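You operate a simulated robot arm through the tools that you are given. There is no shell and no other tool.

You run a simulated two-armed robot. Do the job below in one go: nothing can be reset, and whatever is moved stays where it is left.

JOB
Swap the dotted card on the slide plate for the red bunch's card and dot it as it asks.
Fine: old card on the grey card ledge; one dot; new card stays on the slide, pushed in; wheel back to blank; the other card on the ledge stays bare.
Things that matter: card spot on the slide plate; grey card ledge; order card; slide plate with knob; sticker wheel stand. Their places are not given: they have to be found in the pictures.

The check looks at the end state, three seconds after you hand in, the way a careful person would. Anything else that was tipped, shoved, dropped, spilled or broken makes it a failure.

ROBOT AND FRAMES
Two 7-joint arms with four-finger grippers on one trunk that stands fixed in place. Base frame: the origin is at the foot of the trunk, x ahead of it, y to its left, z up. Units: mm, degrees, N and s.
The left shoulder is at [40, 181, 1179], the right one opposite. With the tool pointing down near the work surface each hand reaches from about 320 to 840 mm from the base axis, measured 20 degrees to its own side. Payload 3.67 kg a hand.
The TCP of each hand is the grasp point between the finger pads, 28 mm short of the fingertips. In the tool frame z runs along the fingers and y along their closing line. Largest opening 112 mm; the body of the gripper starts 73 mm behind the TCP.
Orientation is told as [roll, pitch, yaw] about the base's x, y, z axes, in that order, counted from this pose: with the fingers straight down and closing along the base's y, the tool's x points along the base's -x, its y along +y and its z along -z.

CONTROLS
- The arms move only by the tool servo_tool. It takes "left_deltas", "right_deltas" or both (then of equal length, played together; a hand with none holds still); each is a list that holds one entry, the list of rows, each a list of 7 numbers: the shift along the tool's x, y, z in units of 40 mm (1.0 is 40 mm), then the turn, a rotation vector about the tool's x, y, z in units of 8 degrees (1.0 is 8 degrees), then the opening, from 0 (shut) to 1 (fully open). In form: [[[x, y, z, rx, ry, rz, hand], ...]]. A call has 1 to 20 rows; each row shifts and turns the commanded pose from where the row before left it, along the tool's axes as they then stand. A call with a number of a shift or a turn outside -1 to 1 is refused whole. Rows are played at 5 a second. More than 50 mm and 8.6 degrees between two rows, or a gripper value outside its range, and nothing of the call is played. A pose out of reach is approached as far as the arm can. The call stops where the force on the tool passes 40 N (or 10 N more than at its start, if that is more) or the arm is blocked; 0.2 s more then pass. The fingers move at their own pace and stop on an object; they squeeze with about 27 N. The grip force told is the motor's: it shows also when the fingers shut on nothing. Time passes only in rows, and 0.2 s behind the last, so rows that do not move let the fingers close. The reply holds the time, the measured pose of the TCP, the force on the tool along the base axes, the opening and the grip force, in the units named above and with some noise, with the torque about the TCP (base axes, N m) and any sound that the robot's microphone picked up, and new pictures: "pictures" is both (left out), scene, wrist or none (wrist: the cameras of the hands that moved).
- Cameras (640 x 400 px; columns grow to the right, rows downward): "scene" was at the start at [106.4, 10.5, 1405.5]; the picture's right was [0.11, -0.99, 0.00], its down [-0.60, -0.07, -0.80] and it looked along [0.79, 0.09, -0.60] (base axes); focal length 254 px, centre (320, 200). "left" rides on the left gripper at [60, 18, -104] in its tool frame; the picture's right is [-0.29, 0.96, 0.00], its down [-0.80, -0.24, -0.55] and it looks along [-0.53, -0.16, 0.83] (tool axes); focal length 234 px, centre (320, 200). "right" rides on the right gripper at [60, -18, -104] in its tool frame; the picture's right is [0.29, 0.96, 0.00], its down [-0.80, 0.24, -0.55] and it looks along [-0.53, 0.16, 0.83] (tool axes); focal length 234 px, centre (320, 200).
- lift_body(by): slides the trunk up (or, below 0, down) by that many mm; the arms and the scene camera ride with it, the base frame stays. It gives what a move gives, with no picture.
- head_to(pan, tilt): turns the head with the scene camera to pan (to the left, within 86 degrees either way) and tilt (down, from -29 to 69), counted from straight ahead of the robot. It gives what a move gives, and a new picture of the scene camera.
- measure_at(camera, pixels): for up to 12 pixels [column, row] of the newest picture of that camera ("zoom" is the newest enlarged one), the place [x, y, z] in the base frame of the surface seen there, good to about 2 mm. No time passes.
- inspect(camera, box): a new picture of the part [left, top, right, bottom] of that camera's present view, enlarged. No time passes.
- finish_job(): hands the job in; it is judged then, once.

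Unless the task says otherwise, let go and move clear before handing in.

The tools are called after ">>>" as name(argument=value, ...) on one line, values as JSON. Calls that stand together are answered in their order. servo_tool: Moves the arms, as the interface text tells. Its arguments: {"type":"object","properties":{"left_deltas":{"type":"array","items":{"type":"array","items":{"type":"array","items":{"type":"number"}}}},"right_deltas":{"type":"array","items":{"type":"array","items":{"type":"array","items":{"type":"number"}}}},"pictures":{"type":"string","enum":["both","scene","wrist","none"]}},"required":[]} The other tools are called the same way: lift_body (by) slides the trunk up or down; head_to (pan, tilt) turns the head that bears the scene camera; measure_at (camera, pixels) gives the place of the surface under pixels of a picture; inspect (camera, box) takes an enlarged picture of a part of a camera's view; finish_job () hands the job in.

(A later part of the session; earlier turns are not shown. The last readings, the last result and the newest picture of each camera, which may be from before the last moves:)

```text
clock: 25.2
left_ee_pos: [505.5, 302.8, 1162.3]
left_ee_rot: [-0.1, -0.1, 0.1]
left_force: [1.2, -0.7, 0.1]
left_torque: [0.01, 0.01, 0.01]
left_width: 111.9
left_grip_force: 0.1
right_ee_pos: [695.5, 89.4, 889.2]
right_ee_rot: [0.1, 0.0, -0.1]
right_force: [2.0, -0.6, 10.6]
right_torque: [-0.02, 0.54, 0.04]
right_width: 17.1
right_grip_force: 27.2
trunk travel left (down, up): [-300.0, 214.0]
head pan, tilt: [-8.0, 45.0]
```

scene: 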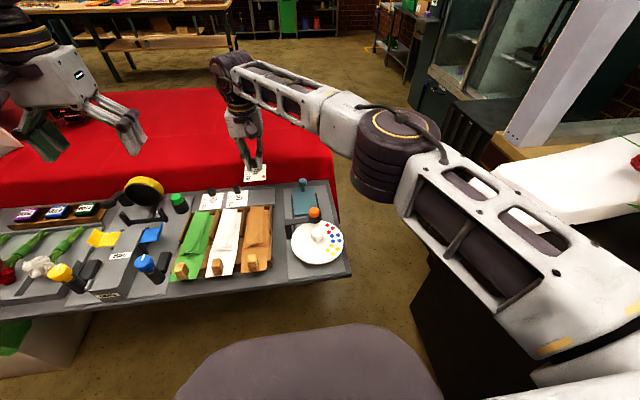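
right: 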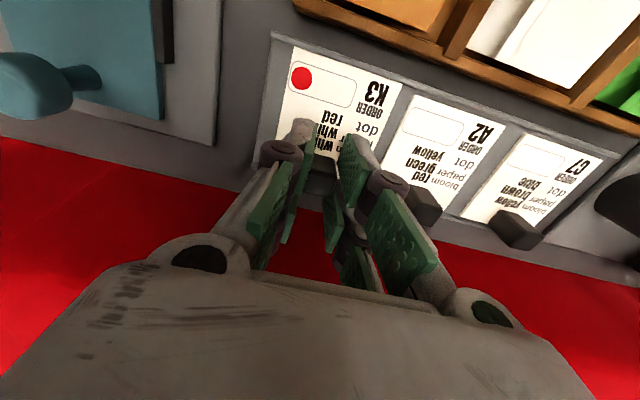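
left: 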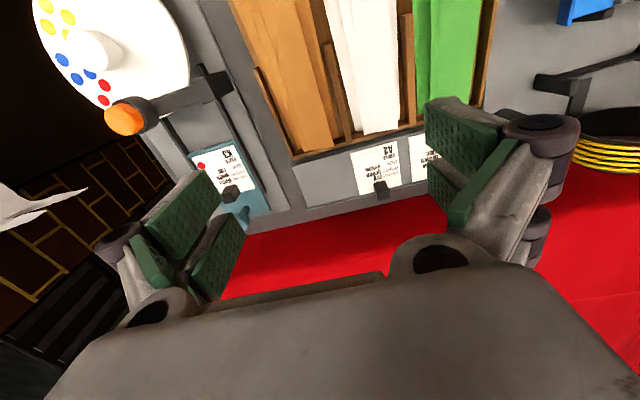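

>>> servo_tool(right_deltas=[[[0, 0, 0, 0, 0, 0, 0.4], [0, 0, 0, 0, 0, 0, 0.4], [0, 0, 0, 0, 0, 0, 0.4]]], pictures="wrist")

>>> servo_tool(right_deltas=[[[0, 0, -0.6, 0, 0, 0, 0.4], [0, 0, -0.9, 0, 0, 0, 0.4], [0, 0, -0.9, 0, 0, 0, 0.4], [0, 0, 0, 0, 0, 0, 0.4]]])

```text
clock: 26.0
left_ee_pos: [506.2, 302.4, 1161.4]
left_ee_rot: [0.0, 0.0, 0.0]
left_force: [0.0, 0.2, 0.0]
left_torque: [0.0, 0.0, 0.05]
left_width: 112.1
left_grip_force: 0.1
right_ee_pos: [696.2, 91.5, 888.2]
right_ee_rot: [0.2, 0.0, -0.1]
right_force: [1.1, 0.1, 0.5]
right_torque: [-0.02, 0.0, -0.02]
right_width: 44.6
right_grip_force: 0.1
trunk travel left (down, up): [-300.0, 214.0]
head pan, tilt: [-8.0, 45.0]
```

right: 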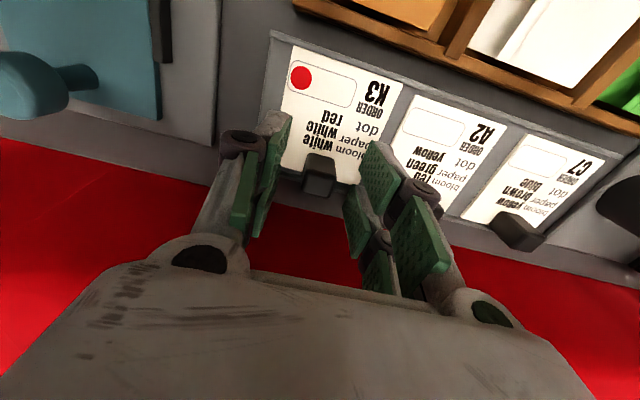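

```text
clock: 27.0
left_ee_pos: [505.6, 302.3, 1161.0]
left_ee_rot: [0.1, -0.1, 0.1]
left_force: [0.5, 0.0, -0.3]
left_torque: [0.0, 0.03, 0.04]
left_width: 112.2
left_grip_force: 0.1
right_ee_pos: [692.6, 91.5, 988.1]
right_ee_rot: [0.0, 0.1, -0.2]
right_force: [0.5, -0.5, -0.3]
right_torque: [0.0, 0.01, 0.0]
right_width: 44.8
right_grip_force: 0.0
trunk travel left (down, up): [-300.0, 214.0]
head pan, tilt: [-8.0, 45.0]
```

scene: 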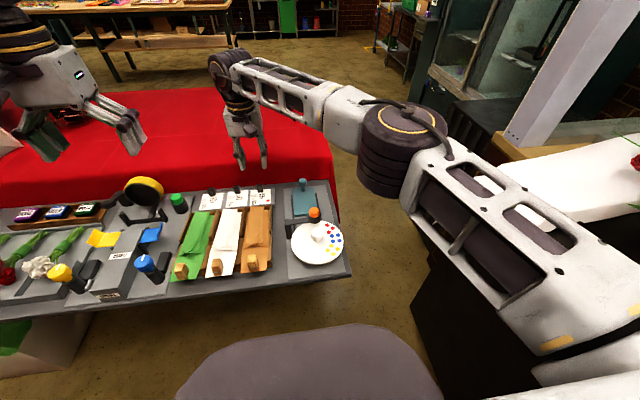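
right: 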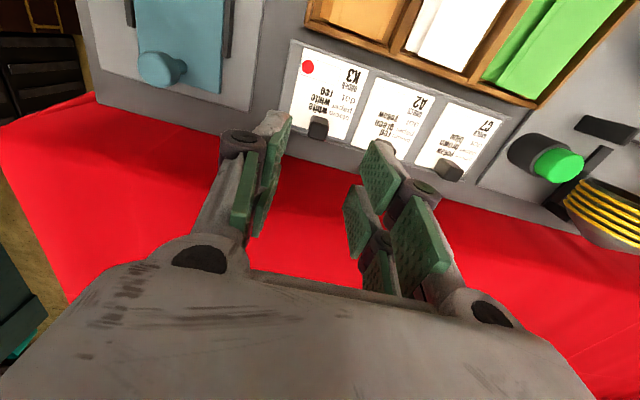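

K3 sits on the ledge with its dot at (308,66). For A2 I'll tilt the fingers 16° outward about the closing axis, then move above its grip at y≈161.

>>> servo_tool(right_deltas=[[[0, 0, 0, 0, -1, 0, 0.45], [0, 0, 0, 0, -1, 0, 0.45], [0.1, 0.85, 0.33, 0, 0, 0, 0.45], [0.1, 0.87, 0.33, 0, 0, 0, 0.45], [0, 0, 0, 0, 0, 0, 0.45], [0, 0, 0, 0, 0, 0, 0.45]]])

```text
clock: 28.4
left_ee_pos: [505.9, 303.1, 1161.1]
left_ee_rot: [0.0, 0.0, 0.1]
left_force: [0.4, 0.6, 0.2]
left_torque: [0.01, -0.02, -0.02]
left_width: 112.0
left_grip_force: 0.1
right_ee_pos: [693.8, 160.4, 957.2]
right_ee_rot: [-0.1, -16.1, 0.0]
right_force: [-0.3, -0.3, 0.6]
right_torque: [-0.02, 0.0, -0.01]
right_width: 50.4
right_grip_force: 0.0
trunk travel left (down, up): [-300.0, 214.0]
head pan, tilt: [-8.0, 45.0]
```

scene: 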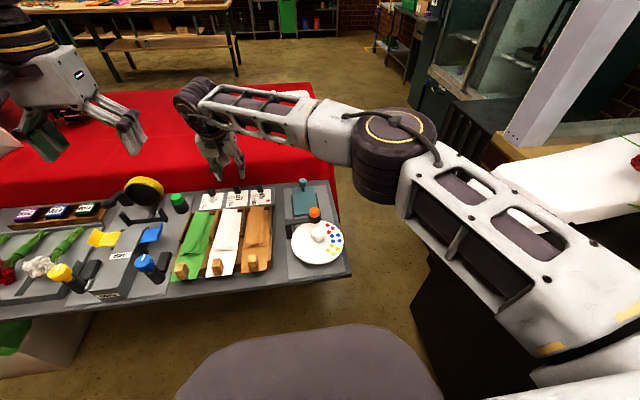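
right: 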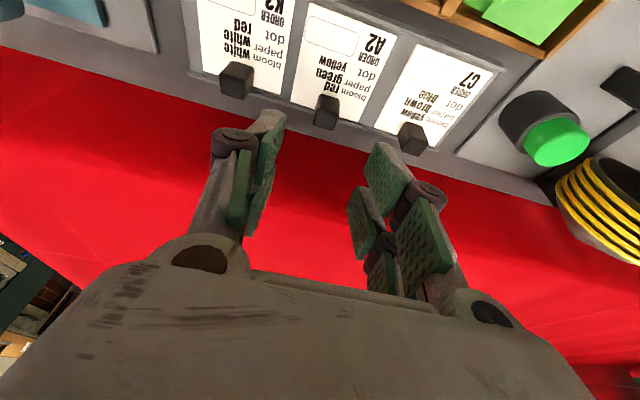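

The reach is now fine at (694,160,957). I'll measure A2's grip at (326,110) from here.

>>> inspect(camera="right", box=[190, 0, 450, 165])

>>> measure_at(camera="right", pixels=[[327, 100], [325, 114], [317, 114], [334, 116], [325, 124], [290, 100], [357, 120], [236, 80], [412, 139], [308, 6], [390, 38], [270, 97]])

```text
2.42 times, centred on (320, 82) of right
```

zoom: 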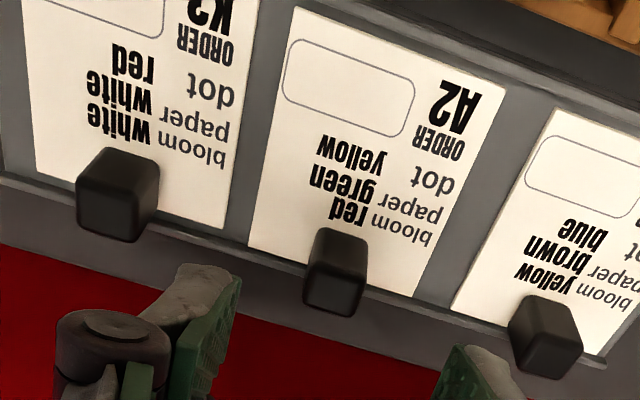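

```text
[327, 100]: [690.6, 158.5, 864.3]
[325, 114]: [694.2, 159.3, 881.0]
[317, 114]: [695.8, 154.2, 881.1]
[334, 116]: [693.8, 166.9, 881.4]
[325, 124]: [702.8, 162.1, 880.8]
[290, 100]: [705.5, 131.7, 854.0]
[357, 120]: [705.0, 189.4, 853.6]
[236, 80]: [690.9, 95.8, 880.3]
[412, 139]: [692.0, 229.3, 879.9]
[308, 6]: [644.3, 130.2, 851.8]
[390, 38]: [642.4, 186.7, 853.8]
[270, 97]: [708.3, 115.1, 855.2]
```

A2's grip spans x 690–704, y 153–169. I'll descend vertically onto it with the tilted fingers.

>>> servo_tool(right_deltas=[[[0.26, 0.02, 0.81, 0, 0, 0, 0.45], [0.26, 0, 0.79, 0, 0, 0, 0.45], [0, 0, 0, 0, 0, 0, 0.45]]], pictures="wrist")

```text
clock: 29.2
left_ee_pos: [506.8, 301.8, 1161.5]
left_ee_rot: [-0.1, -0.1, 0.1]
left_force: [0.2, 0.0, -0.3]
left_torque: [0.01, -0.01, 0.03]
left_width: 112.1
left_grip_force: 0.0
right_ee_pos: [694.0, 158.0, 889.5]
right_ee_rot: [0.1, -16.0, -0.1]
right_force: [-0.6, 0.3, 0.0]
right_torque: [-0.02, -0.01, -0.02]
right_width: 50.6
right_grip_force: 0.0
trunk travel left (down, up): [-300.0, 214.0]
head pan, tilt: [-8.0, 45.0]
```

right: 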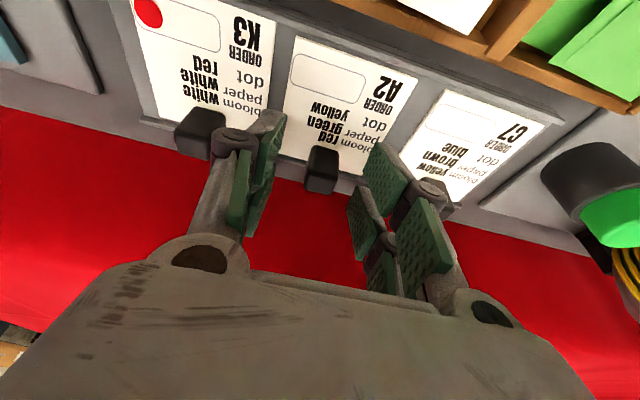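

The grip at (322,168) lies between the fingers. I'll make a 1 mm correction and close.

>>> servo_tool(right_deltas=[[[0, 0.03, 0, 0, 0, 0, 0.45], [0, 0, 0, 0, 0, 0, 0], [0, 0, 0, 0, 0, 0, 0], [0, 0, 0, 0, 0, 0, 0]]], pictures="wrist")

```text
clock: 30.2
left_ee_pos: [506.8, 302.0, 1161.6]
left_ee_rot: [0.0, -0.1, 0.1]
left_force: [0.1, 0.3, 0.1]
left_torque: [-0.04, -0.01, 0.01]
left_width: 112.0
left_grip_force: 0.0
right_ee_pos: [694.2, 160.8, 889.7]
right_ee_rot: [0.1, -15.9, -0.2]
right_force: [0.1, -0.6, 0.3]
right_torque: [-0.01, -0.02, 0.0]
right_width: 17.4
right_grip_force: 27.1
trunk travel left (down, up): [-300.0, 214.0]
head pan, tilt: [-8.0, 45.0]
```

right: 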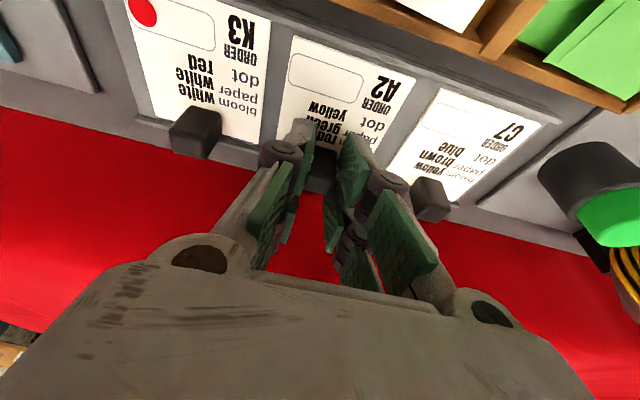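

A2 is gripped at 17 mm. I'll lift it straight up and carry it toward the slide, turning the hand upright on the way.

>>> servo_tool(right_deltas=[[[-0.07, 0, -0.24, 0, 0, 0, 0], [-0.2, 0, -0.7, 0, 0, 0, 0], [-0.28, 0, -0.96, 0, 0, 0, 0], [-0.14, 0, -0.48, 0, 0, 0, 0], [0, 0, 0, 0, 0, 0, 0]]])

```text
clock: 31.4
left_ee_pos: [506.9, 303.4, 1160.0]
left_ee_rot: [0.0, -0.1, 0.1]
left_force: [-0.6, 0.0, -0.4]
left_torque: [0.01, -0.01, -0.03]
left_width: 112.3
left_grip_force: 0.1
right_ee_pos: [692.6, 162.3, 991.3]
right_ee_rot: [0.1, -15.8, 0.0]
right_force: [-0.2, -0.4, 0.4]
right_torque: [-0.01, 0.0, 0.01]
right_width: 16.9
right_grip_force: 27.0
trunk travel left (down, up): [-300.0, 214.0]
head pan, tilt: [-8.0, 45.0]
```

scene: 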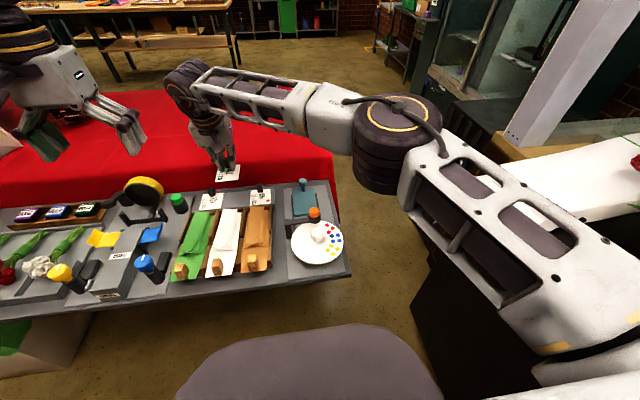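
right: 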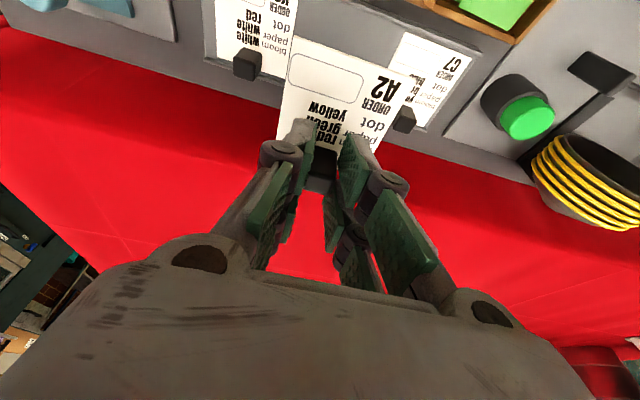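

A2 is lifted level and the hand must keep its −16° tilt to place it level. I'll carry it over to the slide.

>>> servo_tool(right_deltas=[[[0.21, -0.841, -0.06, 0, 0, 0, 0], [0.21, -0.841, -0.06, 0, 0, 0, 0], [0.21, -0.841, -0.06, 0, 0, 0, 0], [0.21, -0.841, -0.06, 0, 0, 0, 0], [0.21, -0.841, -0.06, 0, 0, 0, 0], [0.21, -0.841, -0.06, 0, 0, 0, 0], [0, 0, 0, 0, 0, 0, 0], [0, 0, 0, 0, 0, 0, 0]]])

```text
clock: 33.2
left_ee_pos: [506.0, 302.6, 1161.6]
left_ee_rot: [0.0, 0.0, 0.0]
left_force: [-0.3, 0.3, 0.5]
left_torque: [-0.01, 0.01, -0.01]
left_width: 112.1
left_grip_force: 0.1
right_ee_pos: [641.0, -39.7, 991.5]
right_ee_rot: [0.1, -15.9, -0.2]
right_force: [0.2, -0.2, -0.3]
right_torque: [0.02, -0.03, 0.01]
right_width: 17.3
right_grip_force: 27.0
trunk travel left (down, up): [-300.0, 214.0]
head pan, tilt: [-8.0, 45.0]
```

scene: 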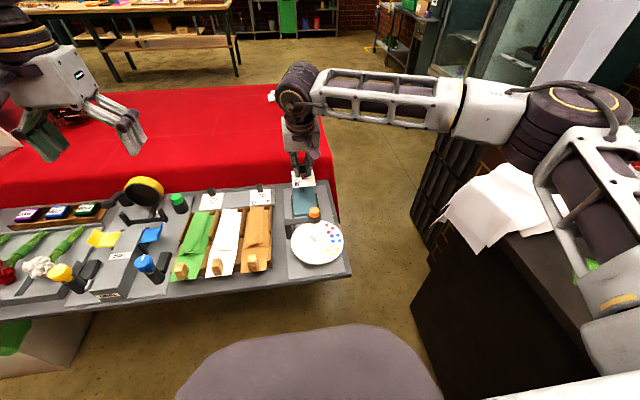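
right: 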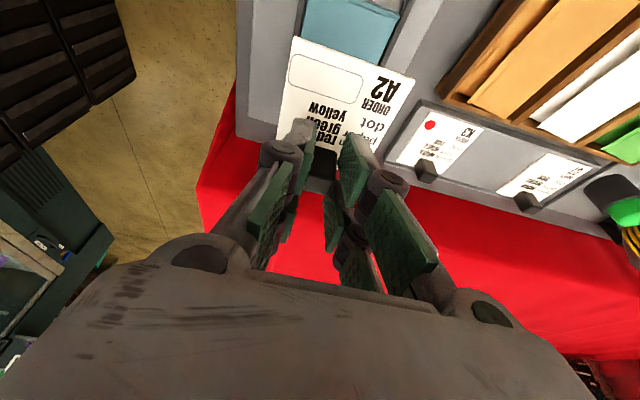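

>>> inspect(camera="scene", box=[275, 150, 350, 270])

>>> measure_at(camera="right", pixels=[[296, 40], [410, 79], [280, 115], [390, 130], [330, 55], [308, 20], [320, 5], [390, 20]])

```text
3.33 times, centred on (312, 210) of scene
```

zoom: 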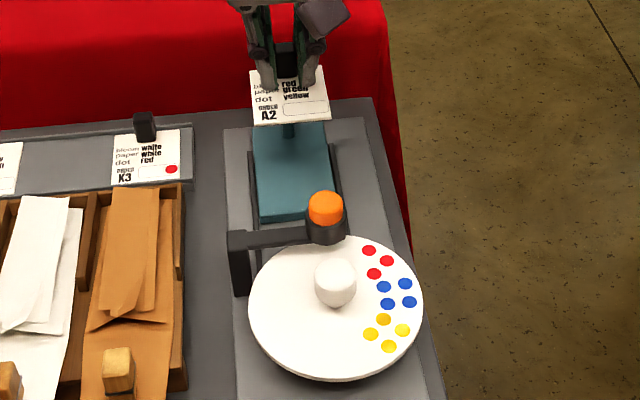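

```text
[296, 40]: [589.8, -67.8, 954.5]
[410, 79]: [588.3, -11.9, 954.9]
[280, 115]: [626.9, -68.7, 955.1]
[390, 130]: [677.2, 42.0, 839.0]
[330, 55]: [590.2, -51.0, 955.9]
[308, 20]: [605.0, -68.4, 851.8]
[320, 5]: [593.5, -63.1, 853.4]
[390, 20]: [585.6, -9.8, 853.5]
```

The card's near edge at x≈589 and its centre at y≈-40 match K3's former place. I'll lower it with a 1.5 mm correction.

>>> servo_tool(right_deltas=[[[0.26, 0, 0.9, 0, 0, 0, 0], [0.24, 0, 0.8, 0, 0, 0, 0], [0.12, 0, 0.4, 0, 0, 0, 0], [0.05, 0, 0.15, 0, 0, 0, 0], [0, 0, 0, 0, 0, 0, 0]]], pictures="wrist")

```text
clock: 34.4
left_ee_pos: [506.0, 302.3, 1161.0]
left_ee_rot: [0.0, 0.0, 0.1]
left_force: [-0.9, 0.4, -0.6]
left_torque: [0.03, -0.03, 0.01]
left_width: 112.1
left_grip_force: 0.1
right_ee_pos: [641.6, -39.3, 897.2]
right_ee_rot: [0.1, -15.9, -0.1]
right_force: [-0.2, -0.5, -0.9]
right_torque: [-0.01, 0.01, 0.02]
right_width: 17.0
right_grip_force: 27.4
trunk travel left (down, up): [-300.0, 214.0]
head pan, tilt: [-8.0, 45.0]
```

right: 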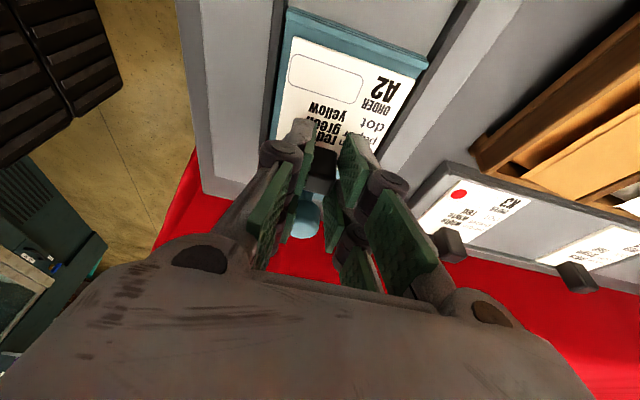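

>>> measure_at(camera="right", pixels=[[296, 40], [413, 82], [290, 14], [425, 62], [330, 55], [285, 100], [400, 110]])

>>> inspect(camera="right", box=[250, 0, 450, 180])

```text
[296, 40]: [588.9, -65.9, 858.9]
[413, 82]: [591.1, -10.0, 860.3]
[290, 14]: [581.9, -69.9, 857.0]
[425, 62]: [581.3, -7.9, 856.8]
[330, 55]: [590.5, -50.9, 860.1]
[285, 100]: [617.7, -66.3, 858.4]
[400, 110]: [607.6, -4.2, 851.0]
```

```text
2.22 times, centred on (350, 90) of right
```

zoom: 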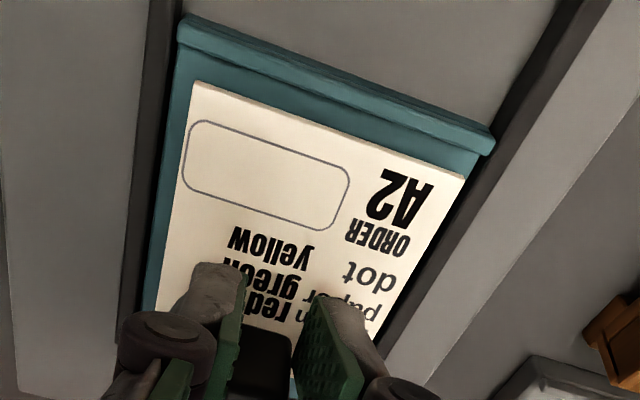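

The card hovers about 4 mm above the plate and needs another 2 mm toward the near lip. I'll make that shift and set it down.

>>> servo_tool(right_deltas=[[[0.05, 0, -0.014, 0, 0, 0, 0], [0.02, 0, 0.06, 0, 0, 0, 0], [0.014, 0, 0.05, 0, 0, 0, 0], [0, 0, 0, 0, 0, 0, 0]]], pictures="wrist")

```text
clock: 35.4
left_ee_pos: [505.1, 302.4, 1161.4]
left_ee_rot: [0.0, -0.1, 0.0]
left_force: [-0.1, -0.1, 0.5]
left_torque: [-0.01, -0.02, -0.01]
left_width: 111.8
left_grip_force: 0.1
right_ee_pos: [637.2, -37.4, 891.9]
right_ee_rot: [0.1, -16.1, -0.1]
right_force: [-0.4, -0.3, 11.2]
right_torque: [-0.03, 0.29, 0.04]
right_width: 17.0
right_grip_force: 26.7
trunk travel left (down, up): [-300.0, 214.0]
head pan, tilt: [-8.0, 45.0]
```

right: 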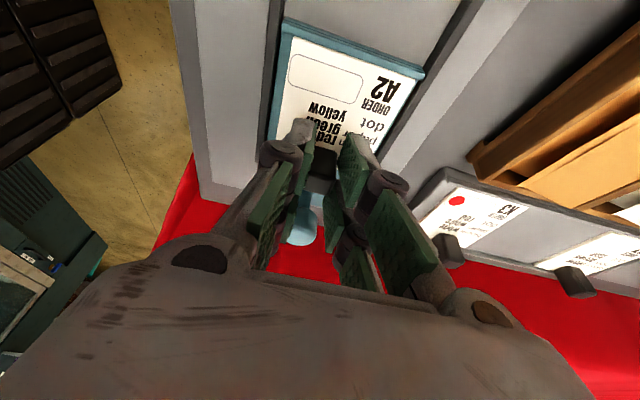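

It's seated with 11 N contact. I'll check the alignment, then release.

>>> inspect(camera="right", box=[250, 0, 450, 180])

>>> servo_tool(right_deltas=[[[0, 0, 0, 0, 0, 0, 0.4], [0, 0, 0, 0, 0, 0, 0.4], [0, 0, 0, 0, 0, 0, 0.4]]], pictures="wrist")

```text
2.22 times, centred on (350, 90) of right
```

zoom: 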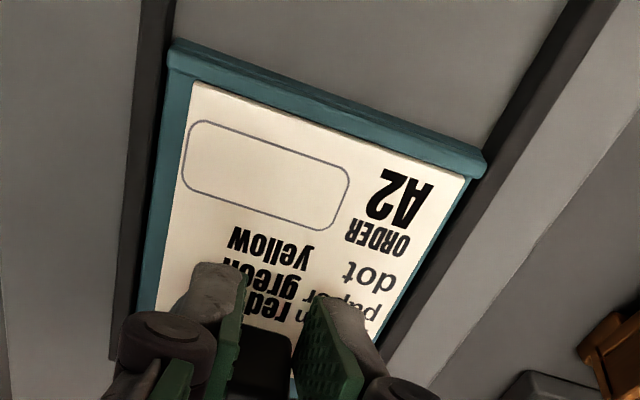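

```text
clock: 36.2
left_ee_pos: [505.9, 302.4, 1160.8]
left_ee_rot: [0.0, 0.1, 0.2]
left_force: [0.0, -0.2, 0.4]
left_torque: [-0.03, 0.01, 0.01]
left_width: 112.0
left_grip_force: 0.1
right_ee_pos: [637.7, -38.7, 890.3]
right_ee_rot: [0.0, -15.8, -0.2]
right_force: [-0.3, 0.2, -0.2]
right_torque: [-0.02, 0.0, -0.02]
right_width: 44.8
right_grip_force: 0.1
trunk travel left (down, up): [-300.0, 214.0]
head pan, tilt: [-8.0, 45.0]
```

right: 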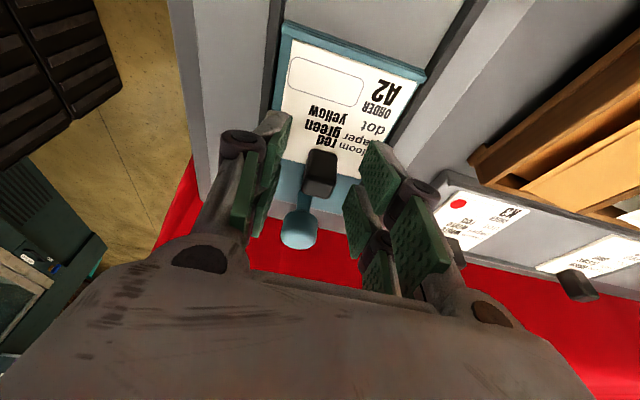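

A2 is on the plate against the near lip. I'll lift clear and turn the hand upright.

>>> servo_tool(right_deltas=[[[-0.14, 0, -0.48, 0, 0, 0, 0.4], [-0.25, 0, -0.9, 0, 0, 0, 0.4], [-0.25, 0, -0.9, 0, 0, 0, 0.4], [0, 0, 0, 0, 1, 0, 0.4], [0, 0, 0, 0, 1, 0, 0.4], [0, 0, 0, 0, 0, 0, 0.4]]])

```text
clock: 37.6
left_ee_pos: [506.6, 301.9, 1162.1]
left_ee_rot: [0.0, -0.1, 0.0]
left_force: [0.4, 0.1, 1.1]
left_torque: [0.02, -0.01, 0.01]
left_width: 112.2
left_grip_force: 0.2
right_ee_pos: [635.5, -40.1, 987.2]
right_ee_rot: [0.1, 0.1, 0.0]
right_force: [0.5, 0.0, 0.9]
right_torque: [0.02, -0.01, -0.02]
right_width: 44.4
right_grip_force: 0.2
trunk travel left (down, up): [-300.0, 214.0]
head pan, tilt: [-8.0, 45.0]
```

scene: 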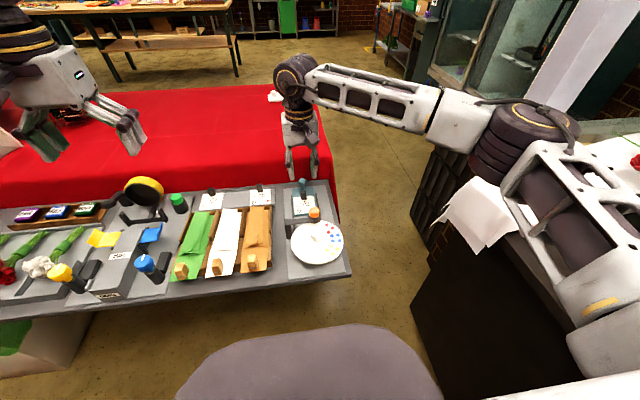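
right: 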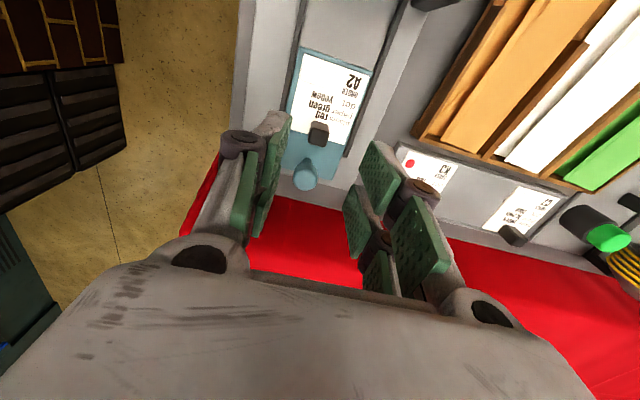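

A2 sits on the slide. Next is the wheel, so I'll bring the right hand above the hub at (468,-54), staying over the button's height.

>>> servo_tool(right_deltas=[[[0.835, -0.07, -0.1, 0, 0, 0, 0.5], [0.835, -0.07, -0.1, 0, 0, 0, 0.5], [0.835, -0.07, -0.1, 0, 0, 0, 0.5], [0.835, -0.07, 0, 0, 0, 0, 0.5], [0.835, -0.07, 0, 0, 0, 0, 0.5], [0, 0, 0, 0, 0, 0, 0.5]]])

```text
clock: 39.0
left_ee_pos: [506.2, 302.8, 1161.4]
left_ee_rot: [0.0, 0.1, 0.1]
left_force: [-0.1, -0.4, 0.6]
left_torque: [0.01, -0.01, 0.02]
left_width: 112.2
left_grip_force: 0.0
right_ee_pos: [469.5, -48.3, 996.1]
right_ee_rot: [0.1, 0.1, -0.1]
right_force: [-0.2, -0.1, 0.8]
right_torque: [-0.02, 0.01, -0.04]
right_width: 56.1
right_grip_force: 0.0
trunk travel left (down, up): [-300.0, 214.0]
head pan, tilt: [-8.0, 45.0]
```

scene: 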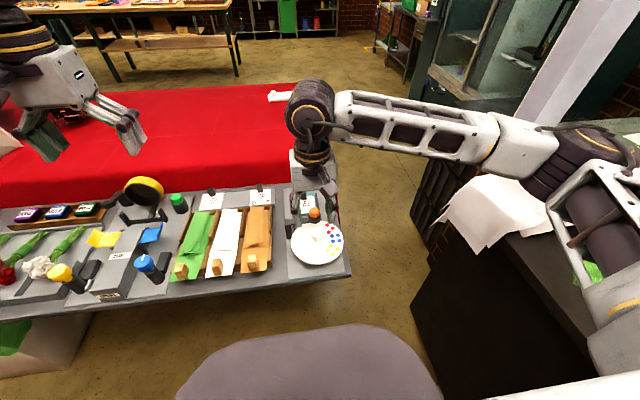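
right: 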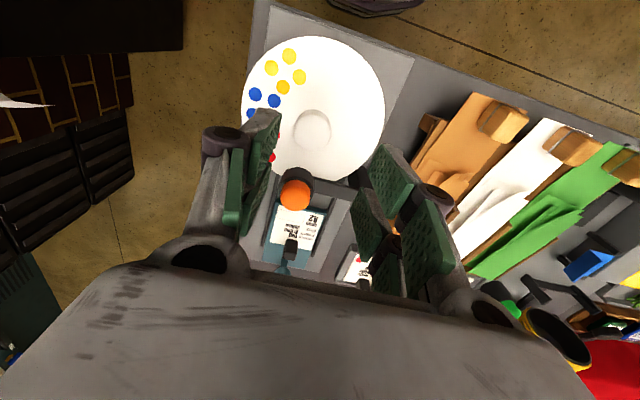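

>>> inspect(camera="right", box=[230, 20, 400, 230])

>>> measure_at(camera="right", pixels=[[312, 125], [297, 128], [328, 128], [312, 112], [312, 142], [295, 195], [290, 210], [318, 38], [383, 115], [243, 100], [345, 185], [375, 200]])

```text
1.90 times, centred on (315, 125) of right
```

zoom: 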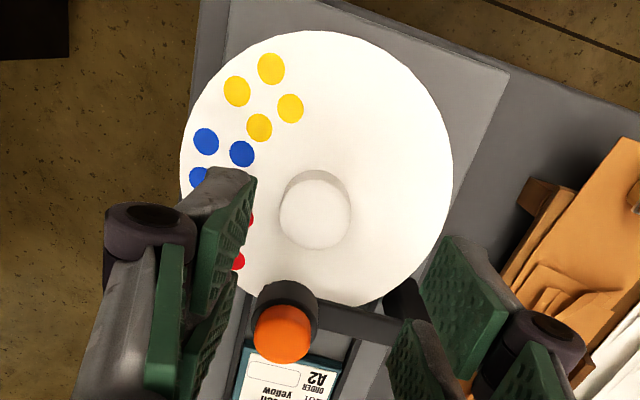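

```text
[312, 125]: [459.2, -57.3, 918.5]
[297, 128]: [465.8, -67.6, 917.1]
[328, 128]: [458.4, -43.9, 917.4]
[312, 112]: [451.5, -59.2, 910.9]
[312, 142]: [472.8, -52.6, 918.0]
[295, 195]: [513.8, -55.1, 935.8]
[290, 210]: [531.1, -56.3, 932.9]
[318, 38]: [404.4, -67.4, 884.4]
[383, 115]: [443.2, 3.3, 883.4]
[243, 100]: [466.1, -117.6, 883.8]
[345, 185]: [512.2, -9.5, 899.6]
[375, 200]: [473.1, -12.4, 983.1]
```

The wheel centre fits at (465,-55) with radius 62, and the hub radius is about 16. I'll align the hand over it and lower partway.

>>> servo_tool(right_deltas=[[[0.08, -0.1, 0.4, 0, 0, 0, 0.5], [0, 0, 0.3, 0, 0, 0, 0.5], [0, 0, 0, 0, 0, 0, 0.5], [0, 0, 0, 0, 0, 0, 0.5]]], pictures="wrist")

```text
clock: 40.0
left_ee_pos: [506.3, 301.9, 1160.9]
left_ee_rot: [-0.1, 0.0, 0.1]
left_force: [0.4, -0.1, 0.1]
left_torque: [-0.02, 0.0, -0.01]
left_width: 112.1
left_grip_force: 0.1
right_ee_pos: [465.5, -55.3, 969.2]
right_ee_rot: [0.1, 0.0, 0.0]
right_force: [0.0, 0.5, 0.4]
right_torque: [0.02, -0.01, -0.03]
right_width: 56.1
right_grip_force: 0.0
trunk travel left (down, up): [-300.0, 214.0]
head pan, tilt: [-8.0, 45.0]
```

right: 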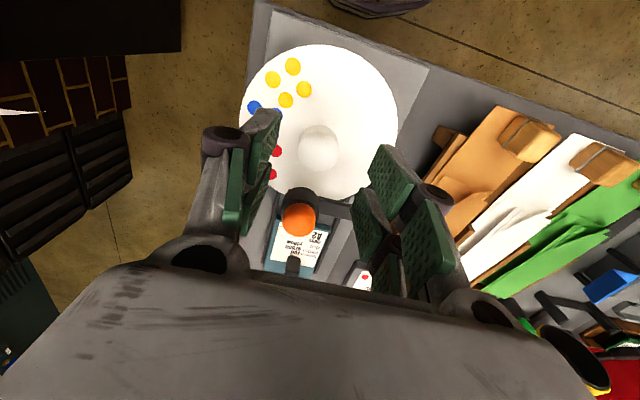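

The hand is centred on the hub. I'll pre-turn it to −24°, descend onto the hub and close.

>>> servo_tool(right_deltas=[[[0, 0, 0, 0, 0, 1, 0.45], [0, 0, 0, 0, 0, 1, 0.45], [0, 0, 0, 0, 0, 1, 0.45], [0, 0, 0.6, 0, 0, 0, 0.45], [0, 0, 0.6, 0, 0, 0, 0.45], [0, 0, 0, 0, 0, 0, 0.45]]], pictures="both")

```text
clock: 41.4
left_ee_pos: [506.4, 302.4, 1162.1]
left_ee_rot: [0.0, -0.1, 0.1]
left_force: [-0.8, 0.2, -0.3]
left_torque: [0.02, -0.02, -0.02]
left_width: 111.9
left_grip_force: 0.1
right_ee_pos: [465.6, -55.9, 922.6]
right_ee_rot: [0.0, 0.1, -24.0]
right_force: [-0.6, 1.1, -0.7]
right_torque: [-0.05, 0.0, 0.0]
right_width: 50.2
right_grip_force: 0.0
trunk travel left (down, up): [-300.0, 214.0]
head pan, tilt: [-8.0, 45.0]
```

scene: 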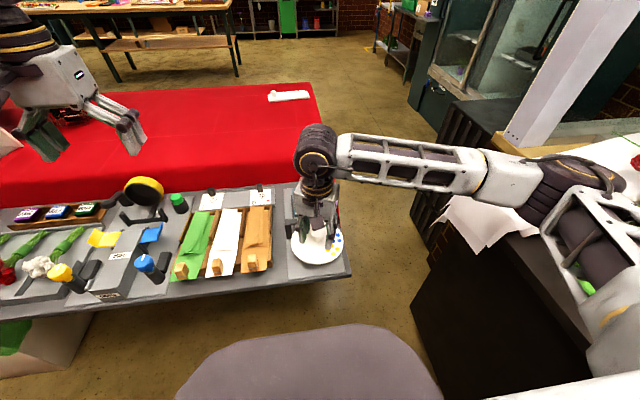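
right: 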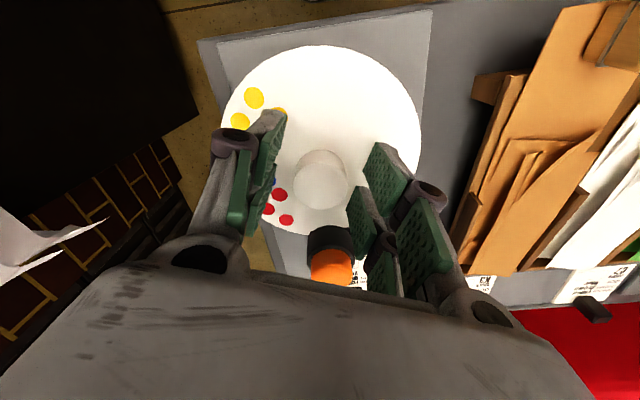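

The hub at (320,180) lies between the fingers. I'll close, then turn 45° counter-clockwise in small steps.

>>> servo_tool(right_deltas=[[[0, 0, 0, 0, 0, 0, 0], [0, 0, 0, 0, 0, 0, 0], [0, 0, 0, 0, 0, 0, 0]]], pictures="none")

>>> servo_tool(right_deltas=[[[0, 0, 0, 0, 0, -0.625, 0], [0, 0, 0, 0, 0, -0.625, 0], [0, 0, 0, 0, 0, -0.625, 0], [0, 0, 0, 0, 0, -0.625, 0], [0, 0, 0, 0, 0, -0.625, 0], [0, 0, 0, 0, 0, -0.625, 0], [0, 0, 0, 0, 0, -0.625, 0], [0, 0, 0, 0, 0, -0.625, 0], [0, 0, 0, 0, 0, -0.625, 0], [0, 0, 0, 0, 0, 0, 0]]], pictures="both")

```text
clock: 42.2
left_ee_pos: [505.6, 302.8, 1161.1]
left_ee_rot: [0.1, -0.1, 0.1]
left_force: [0.8, 0.3, -0.3]
left_torque: [0.0, -0.02, -0.01]
left_width: 112.2
left_grip_force: 0.1
right_ee_pos: [466.2, -54.9, 921.5]
right_ee_rot: [0.1, 0.1, -24.0]
right_force: [3.2, 4.5, -2.1]
right_torque: [0.21, -0.13, 0.01]
right_width: 28.2
right_grip_force: 45.0
trunk travel left (down, up): [-300.0, 214.0]
head pan, tilt: [-8.0, 45.0]
```

```text
clock: 44.4
left_ee_pos: [506.8, 303.6, 1161.2]
left_ee_rot: [0.0, -0.1, 0.2]
left_force: [-0.2, 0.3, 0.1]
left_torque: [-0.03, -0.02, 0.0]
left_width: 112.1
left_grip_force: 0.0
right_ee_pos: [466.1, -56.6, 921.3]
right_ee_rot: [0.1, -0.1, 21.0]
right_force: [-0.8, 11.7, -0.6]
right_torque: [0.21, 0.71, 0.0]
right_width: 28.2
right_grip_force: 44.9
trunk travel left (down, up): [-300.0, 214.0]
head pan, tilt: [-8.0, 45.0]
```

scene: 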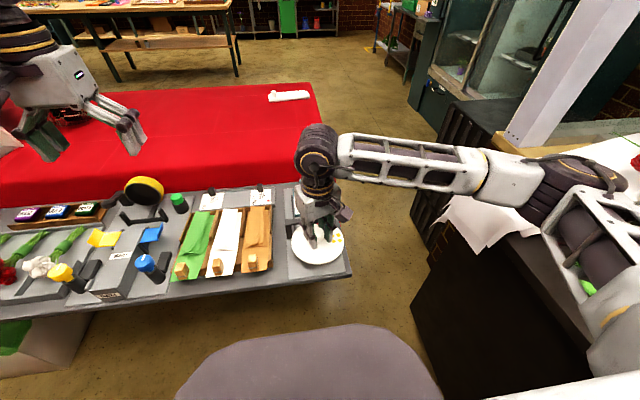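
right: 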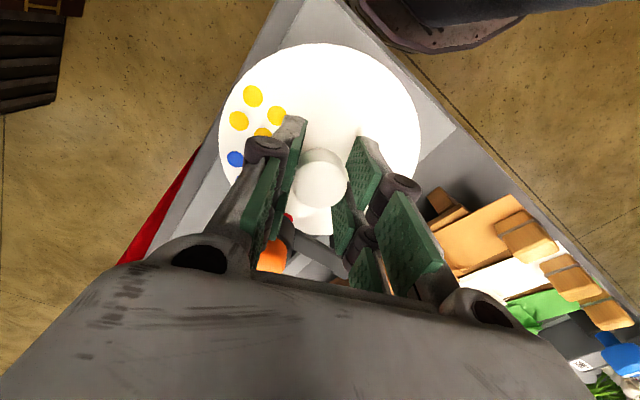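

The wheel turns with the hand: yellow has moved to (250,110) in the tilted view. I'll turn another 22.5°, then release and see.

>>> servo_tool(right_deltas=[[[-0.009, 0.023, 0, 0, 0, -0.5625, 0], [0, 0, 0, 0, 0, -0.5625, 0], [0, 0, 0, 0, 0, -0.5625, 0], [0, 0, 0, 0, 0, -0.5625, 0], [0, 0, 0, 0, 0, -0.5625, 0], [0, 0, 0, 0, 0, 0, 0]]], pictures="wrist")

```text
clock: 45.8
left_ee_pos: [506.1, 300.8, 1162.6]
left_ee_rot: [0.0, 0.0, 0.0]
left_force: [-0.3, 0.0, 0.7]
left_torque: [0.02, 0.0, 0.02]
left_width: 112.0
left_grip_force: 0.2
right_ee_pos: [465.3, -55.9, 922.6]
right_ee_rot: [0.0, 0.0, 43.4]
right_force: [2.5, -2.5, 5.4]
right_torque: [-0.37, 0.07, -0.02]
right_width: 28.0
right_grip_force: 44.6
trunk travel left (down, up): [-300.0, 214.0]
head pan, tilt: [-8.0, 45.0]
```

right: 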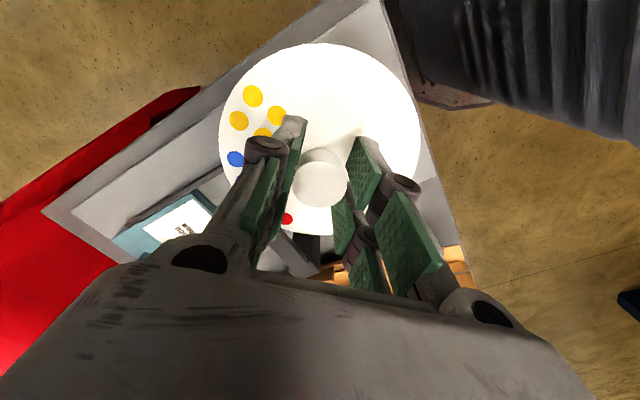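

>>> servo_tool(right_deltas=[[[0, 0, 0, 0, 0, 0, 0.45], [0, 0, 0, 0, 0, 0, 0.45], [0, 0, 0, 0, 0, 0, 0.45]]], pictures="wrist")

>>> servo_tool(right_deltas=[[[0, 0, 0, 0, 0, 0.94, 0.45], [0, 0, 0, 0, 0, 0.94, 0.45], [0, 0, 0, 0, 0, 0.94, 0.45], [0, 0, 0, 0, 0, 0.94, 0.45], [0, 0, 0, 0, 0, 0.94, 0.45], [0, 0, 0, 0, 0, 0.94, 0.45], [0, 0, 0, 0, 0, 0.94, 0.45], [0, 0, 0, 0, 0, 0.94, 0.45], [0, 0, 0, 0, 0, 0.94, 0.45], [0, 0, 0, 0, 0, 0, 0.45]]], pictures="both")

```text
clock: 46.6
left_ee_pos: [504.5, 302.5, 1162.1]
left_ee_rot: [0.0, -0.1, 0.1]
left_force: [-0.1, -0.2, 0.6]
left_torque: [-0.04, 0.0, -0.03]
left_width: 112.4
left_grip_force: 0.0
right_ee_pos: [464.8, -57.6, 921.1]
right_ee_rot: [0.0, 0.0, 43.5]
right_force: [-6.7, -3.1, -2.7]
right_torque: [-0.08, 0.24, -0.21]
right_width: 49.3
right_grip_force: 0.1
trunk travel left (down, up): [-300.0, 214.0]
head pan, tilt: [-8.0, 45.0]
```

right: 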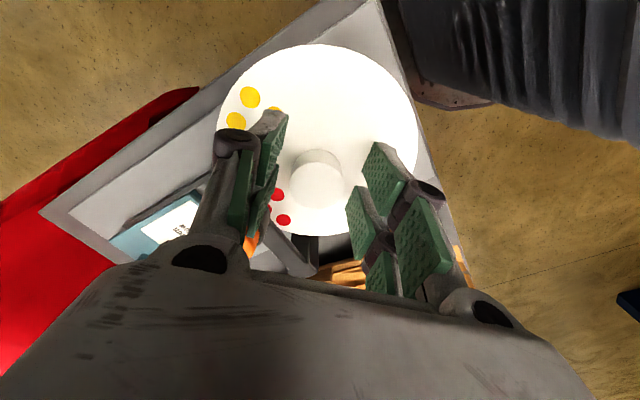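

```text
clock: 48.8
left_ee_pos: [506.4, 301.8, 1161.6]
left_ee_rot: [0.0, 0.0, 0.1]
left_force: [-0.5, -0.1, -0.2]
left_torque: [-0.03, 0.01, -0.04]
left_width: 112.0
left_grip_force: 0.0
right_ee_pos: [465.7, -56.7, 921.3]
right_ee_rot: [-0.1, 0.1, -24.4]
right_force: [0.2, -0.3, 0.1]
right_torque: [-0.01, -0.03, -0.03]
right_width: 50.5
right_grip_force: 0.1
trunk travel left (down, up): [-300.0, 214.0]
head pan, tilt: [-8.0, 45.0]
```

scene: 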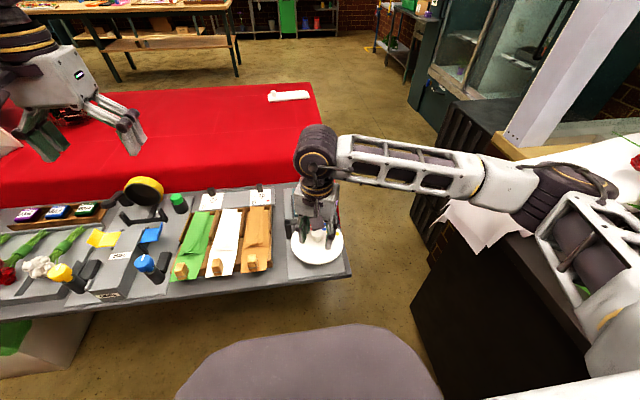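
right: 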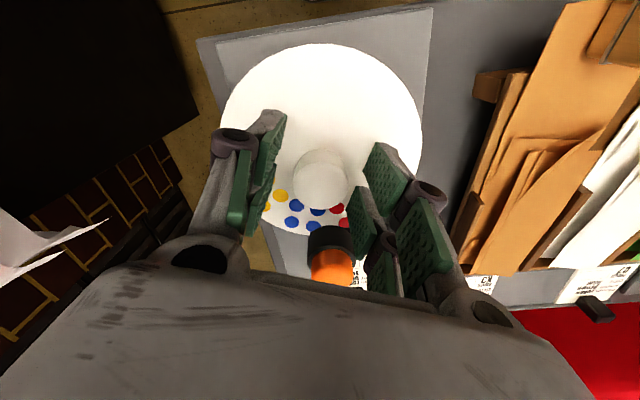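

>>> measure_at(camera="right", pixels=[[281, 196], [266, 207], [297, 205], [292, 222], [313, 226], [317, 211], [337, 209], [345, 223]])

>>> inspect(camera="right", box=[250, 170, 370, 290])

```text
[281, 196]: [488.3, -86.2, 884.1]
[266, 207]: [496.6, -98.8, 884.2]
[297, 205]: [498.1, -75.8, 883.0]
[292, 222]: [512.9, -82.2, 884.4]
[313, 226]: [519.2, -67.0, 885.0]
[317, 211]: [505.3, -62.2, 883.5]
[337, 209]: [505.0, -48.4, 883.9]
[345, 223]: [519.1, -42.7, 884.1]
```

```text
3.33 times, centred on (310, 230) of right
```

zoom: 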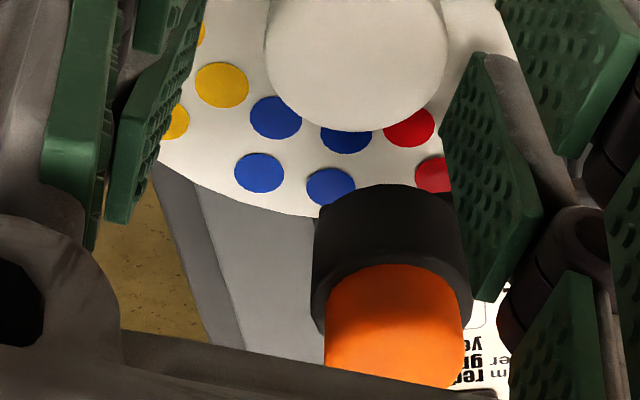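

Blue is now at azimuth −21° and yellow at about −66°, so the turn worked with no snap back. I'll regrip and turn another 66°.

>>> servo_tool(right_deltas=[[[-0.01, 0.025, 0, 0, 0, 0, 0], [0, 0, 0, 0, 0, 0, 0], [0, 0, 0, 0, 0, 0, 0], [0, 0, 0, 0, 0, -0.75, 0], [0, 0, 0, 0, 0, -0.75, 0], [0, 0, 0, 0, 0, -0.75, 0], [0, 0, 0, 0, 0, -0.75, 0], [0, 0, 0, 0, 0, -0.75, 0], [0, 0, 0, 0, 0, -0.75, 0], [0, 0, 0, 0, 0, -0.75, 0], [0, 0, 0, 0, 0, -0.75, 0], [0, 0, 0, 0, 0, -0.75, 0], [0, 0, 0, 0, 0, -0.75, 0], [0, 0, 0, 0, 0, -0.75, 0], [0, 0, 0, 0, 0, 0, 0]]], pictures="wrist")

```text
clock: 52.0
left_ee_pos: [507.1, 300.9, 1160.9]
left_ee_rot: [0.1, 0.0, 0.1]
left_force: [0.0, -0.6, 0.2]
left_torque: [0.03, 0.04, -0.01]
left_width: 111.7
left_grip_force: 0.1
right_ee_pos: [466.1, -55.2, 920.8]
right_ee_rot: [0.1, 0.1, 41.8]
right_force: [-4.3, -5.4, -19.7]
right_torque: [-0.79, 0.67, 0.02]
right_width: 27.7
right_grip_force: 44.6
trunk travel left (down, up): [-300.0, 214.0]
head pan, tilt: [-8.0, 45.0]
```

right: 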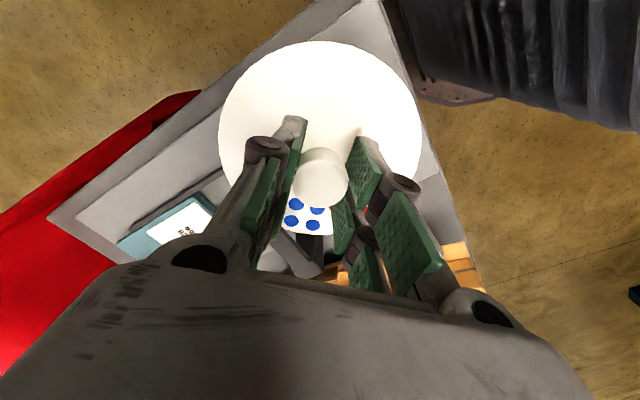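

Blue is now past the button at (305,215) in the tilted view. I'll open slightly, rise straight up, turn back to yaw 0 and check.

>>> servo_tool(right_deltas=[[[0, 0, 0, 0, 0, 0, 0.37], [0, 0, 0, 0, 0, 0, 0.37], [0, 0, -0.5, 0, 0, 0, 0.37], [0, 0, -0.9, 0, 0, 0, 0.37], [0, 0, -0.5, 0, 0, 1, 0.37], [0, 0, 0, 0, 0, 1, 0.37], [0, 0, 0, 0, 0, 1, 0.37], [0, 0, 0, 0, 0, 1, 0.37], [0, 0, 0, 0, 0, 1, 0.37], [0, 0, 0, 0, 0, 0.22, 0.37], [0, 0, 0, 0, 0, 0, 0.37]]], pictures="both")

```text
clock: 54.4
left_ee_pos: [505.7, 302.1, 1161.6]
left_ee_rot: [-0.1, 0.0, 0.2]
left_force: [-0.2, 0.4, 0.2]
left_torque: [0.0, -0.01, 0.01]
left_width: 111.9
left_grip_force: 0.1
right_ee_pos: [466.5, -56.1, 997.6]
right_ee_rot: [0.1, 0.1, 0.0]
right_force: [0.9, -0.2, -0.3]
right_torque: [-0.02, 0.01, 0.03]
right_width: 41.7
right_grip_force: 0.0
trunk travel left (down, up): [-300.0, 214.0]
head pan, tilt: [-8.0, 45.0]
```

scene: 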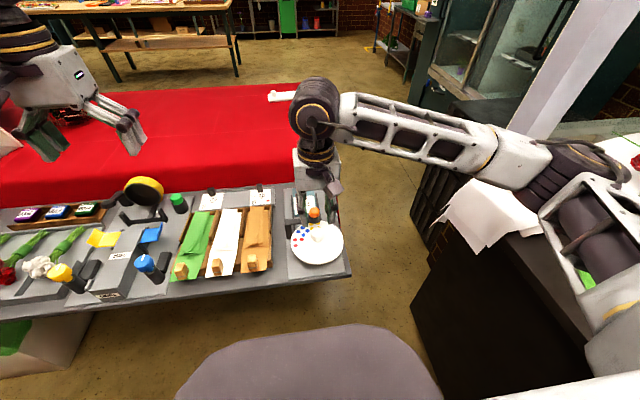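
right: 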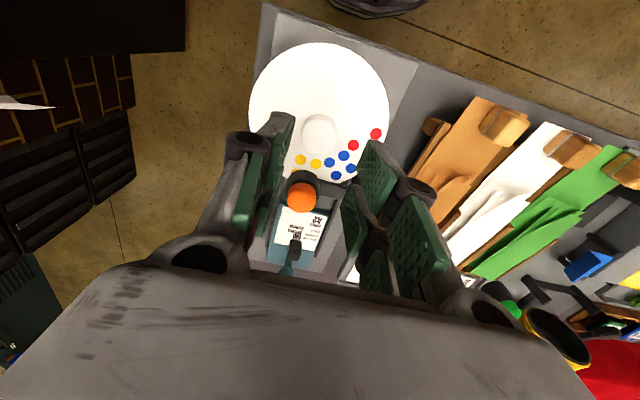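

>>> measure_at(camera="right", pixels=[[300, 160], [316, 164], [330, 163], [344, 156], [336, 175], [350, 169], [353, 145], [376, 133]])

>>> inspect(camera="right", box=[240, 30, 400, 280])

>>> inspect(camera="scene", box=[280, 180, 350, 280])

```text
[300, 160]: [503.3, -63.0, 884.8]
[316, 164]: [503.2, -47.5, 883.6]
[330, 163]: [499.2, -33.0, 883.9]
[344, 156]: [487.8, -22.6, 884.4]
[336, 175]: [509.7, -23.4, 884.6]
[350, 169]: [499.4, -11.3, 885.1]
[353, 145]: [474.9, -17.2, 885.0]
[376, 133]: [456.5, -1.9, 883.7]
```

```text
1.60 times, centred on (320, 155) of right
```

zoom: 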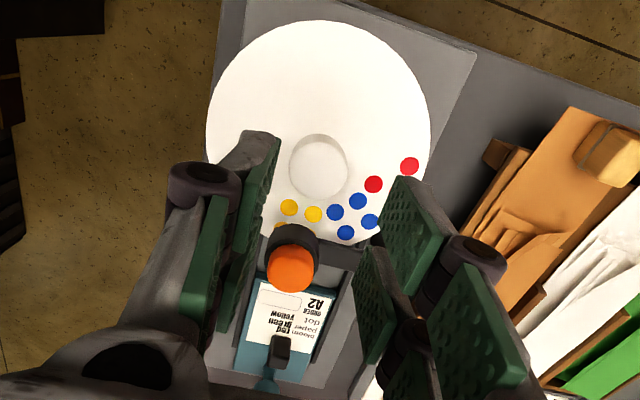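

```text
4.00 times, centred on (315, 230) of scene
```

zoom: 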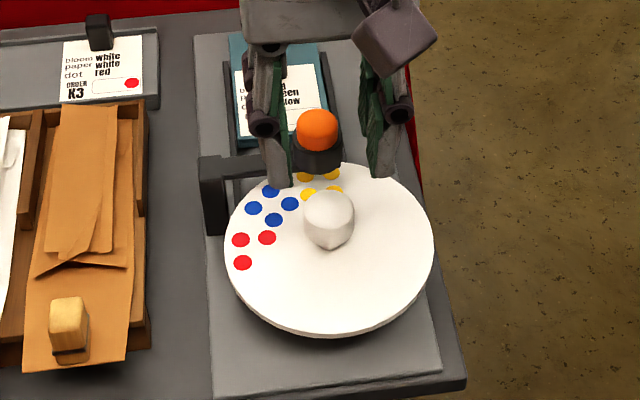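

The yellow group is now centred under the button: its inner dots at y −63 and −47.5 are symmetric about −55, and blue is at 44.5°. Next I'll move over the slide knob at (680,-40).

>>> servo_tool(right_deltas=[[[-0.89, 0.067, 0, 0, 0, 0, 0.5], [-0.89, 0.067, 0, 0, 0, 0, 0.5], [-0.89, 0.067, 0, 0, 0, 0, 0.5], [-0.89, 0.067, 0, 0, 0, 0, 0.5], [-0.89, 0.067, 0, 0, 0, 0, 0.5], [-0.89, 0.067, 0, 0, 0, 0, 0.5], [0, 0, 0.5, 0, 0, 0, 0.5], [0, 0, 0, 0, 0, 0, 0.5]]], pictures="both")

```text
clock: 56.2
left_ee_pos: [506.7, 302.3, 1160.9]
left_ee_rot: [0.0, 0.0, 0.1]
left_force: [-0.2, 0.2, -0.6]
left_torque: [0.0, 0.02, 0.02]
left_width: 112.1
left_grip_force: 0.1
right_ee_pos: [678.6, -39.7, 976.6]
right_ee_rot: [0.1, 0.0, 0.0]
right_force: [0.3, -1.1, -0.2]
right_torque: [-0.02, 0.01, 0.01]
right_width: 56.1
right_grip_force: 0.1
trunk travel left (down, up): [-300.0, 214.0]
head pan, tilt: [-8.0, 45.0]
```

scene: 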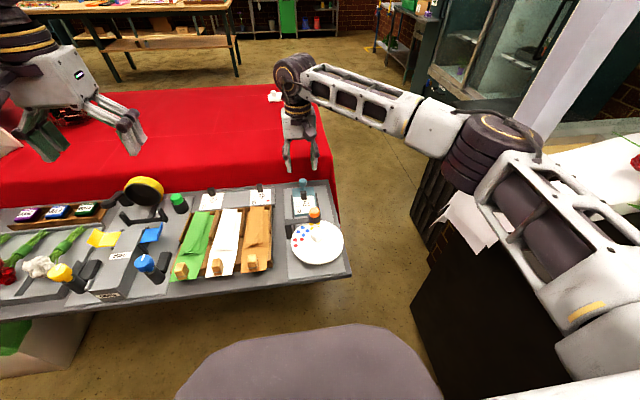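
right: 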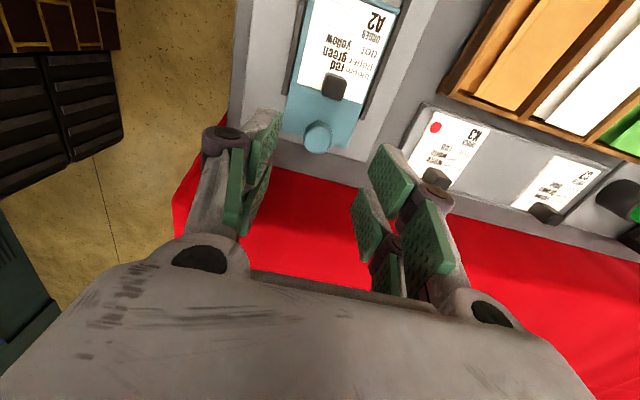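

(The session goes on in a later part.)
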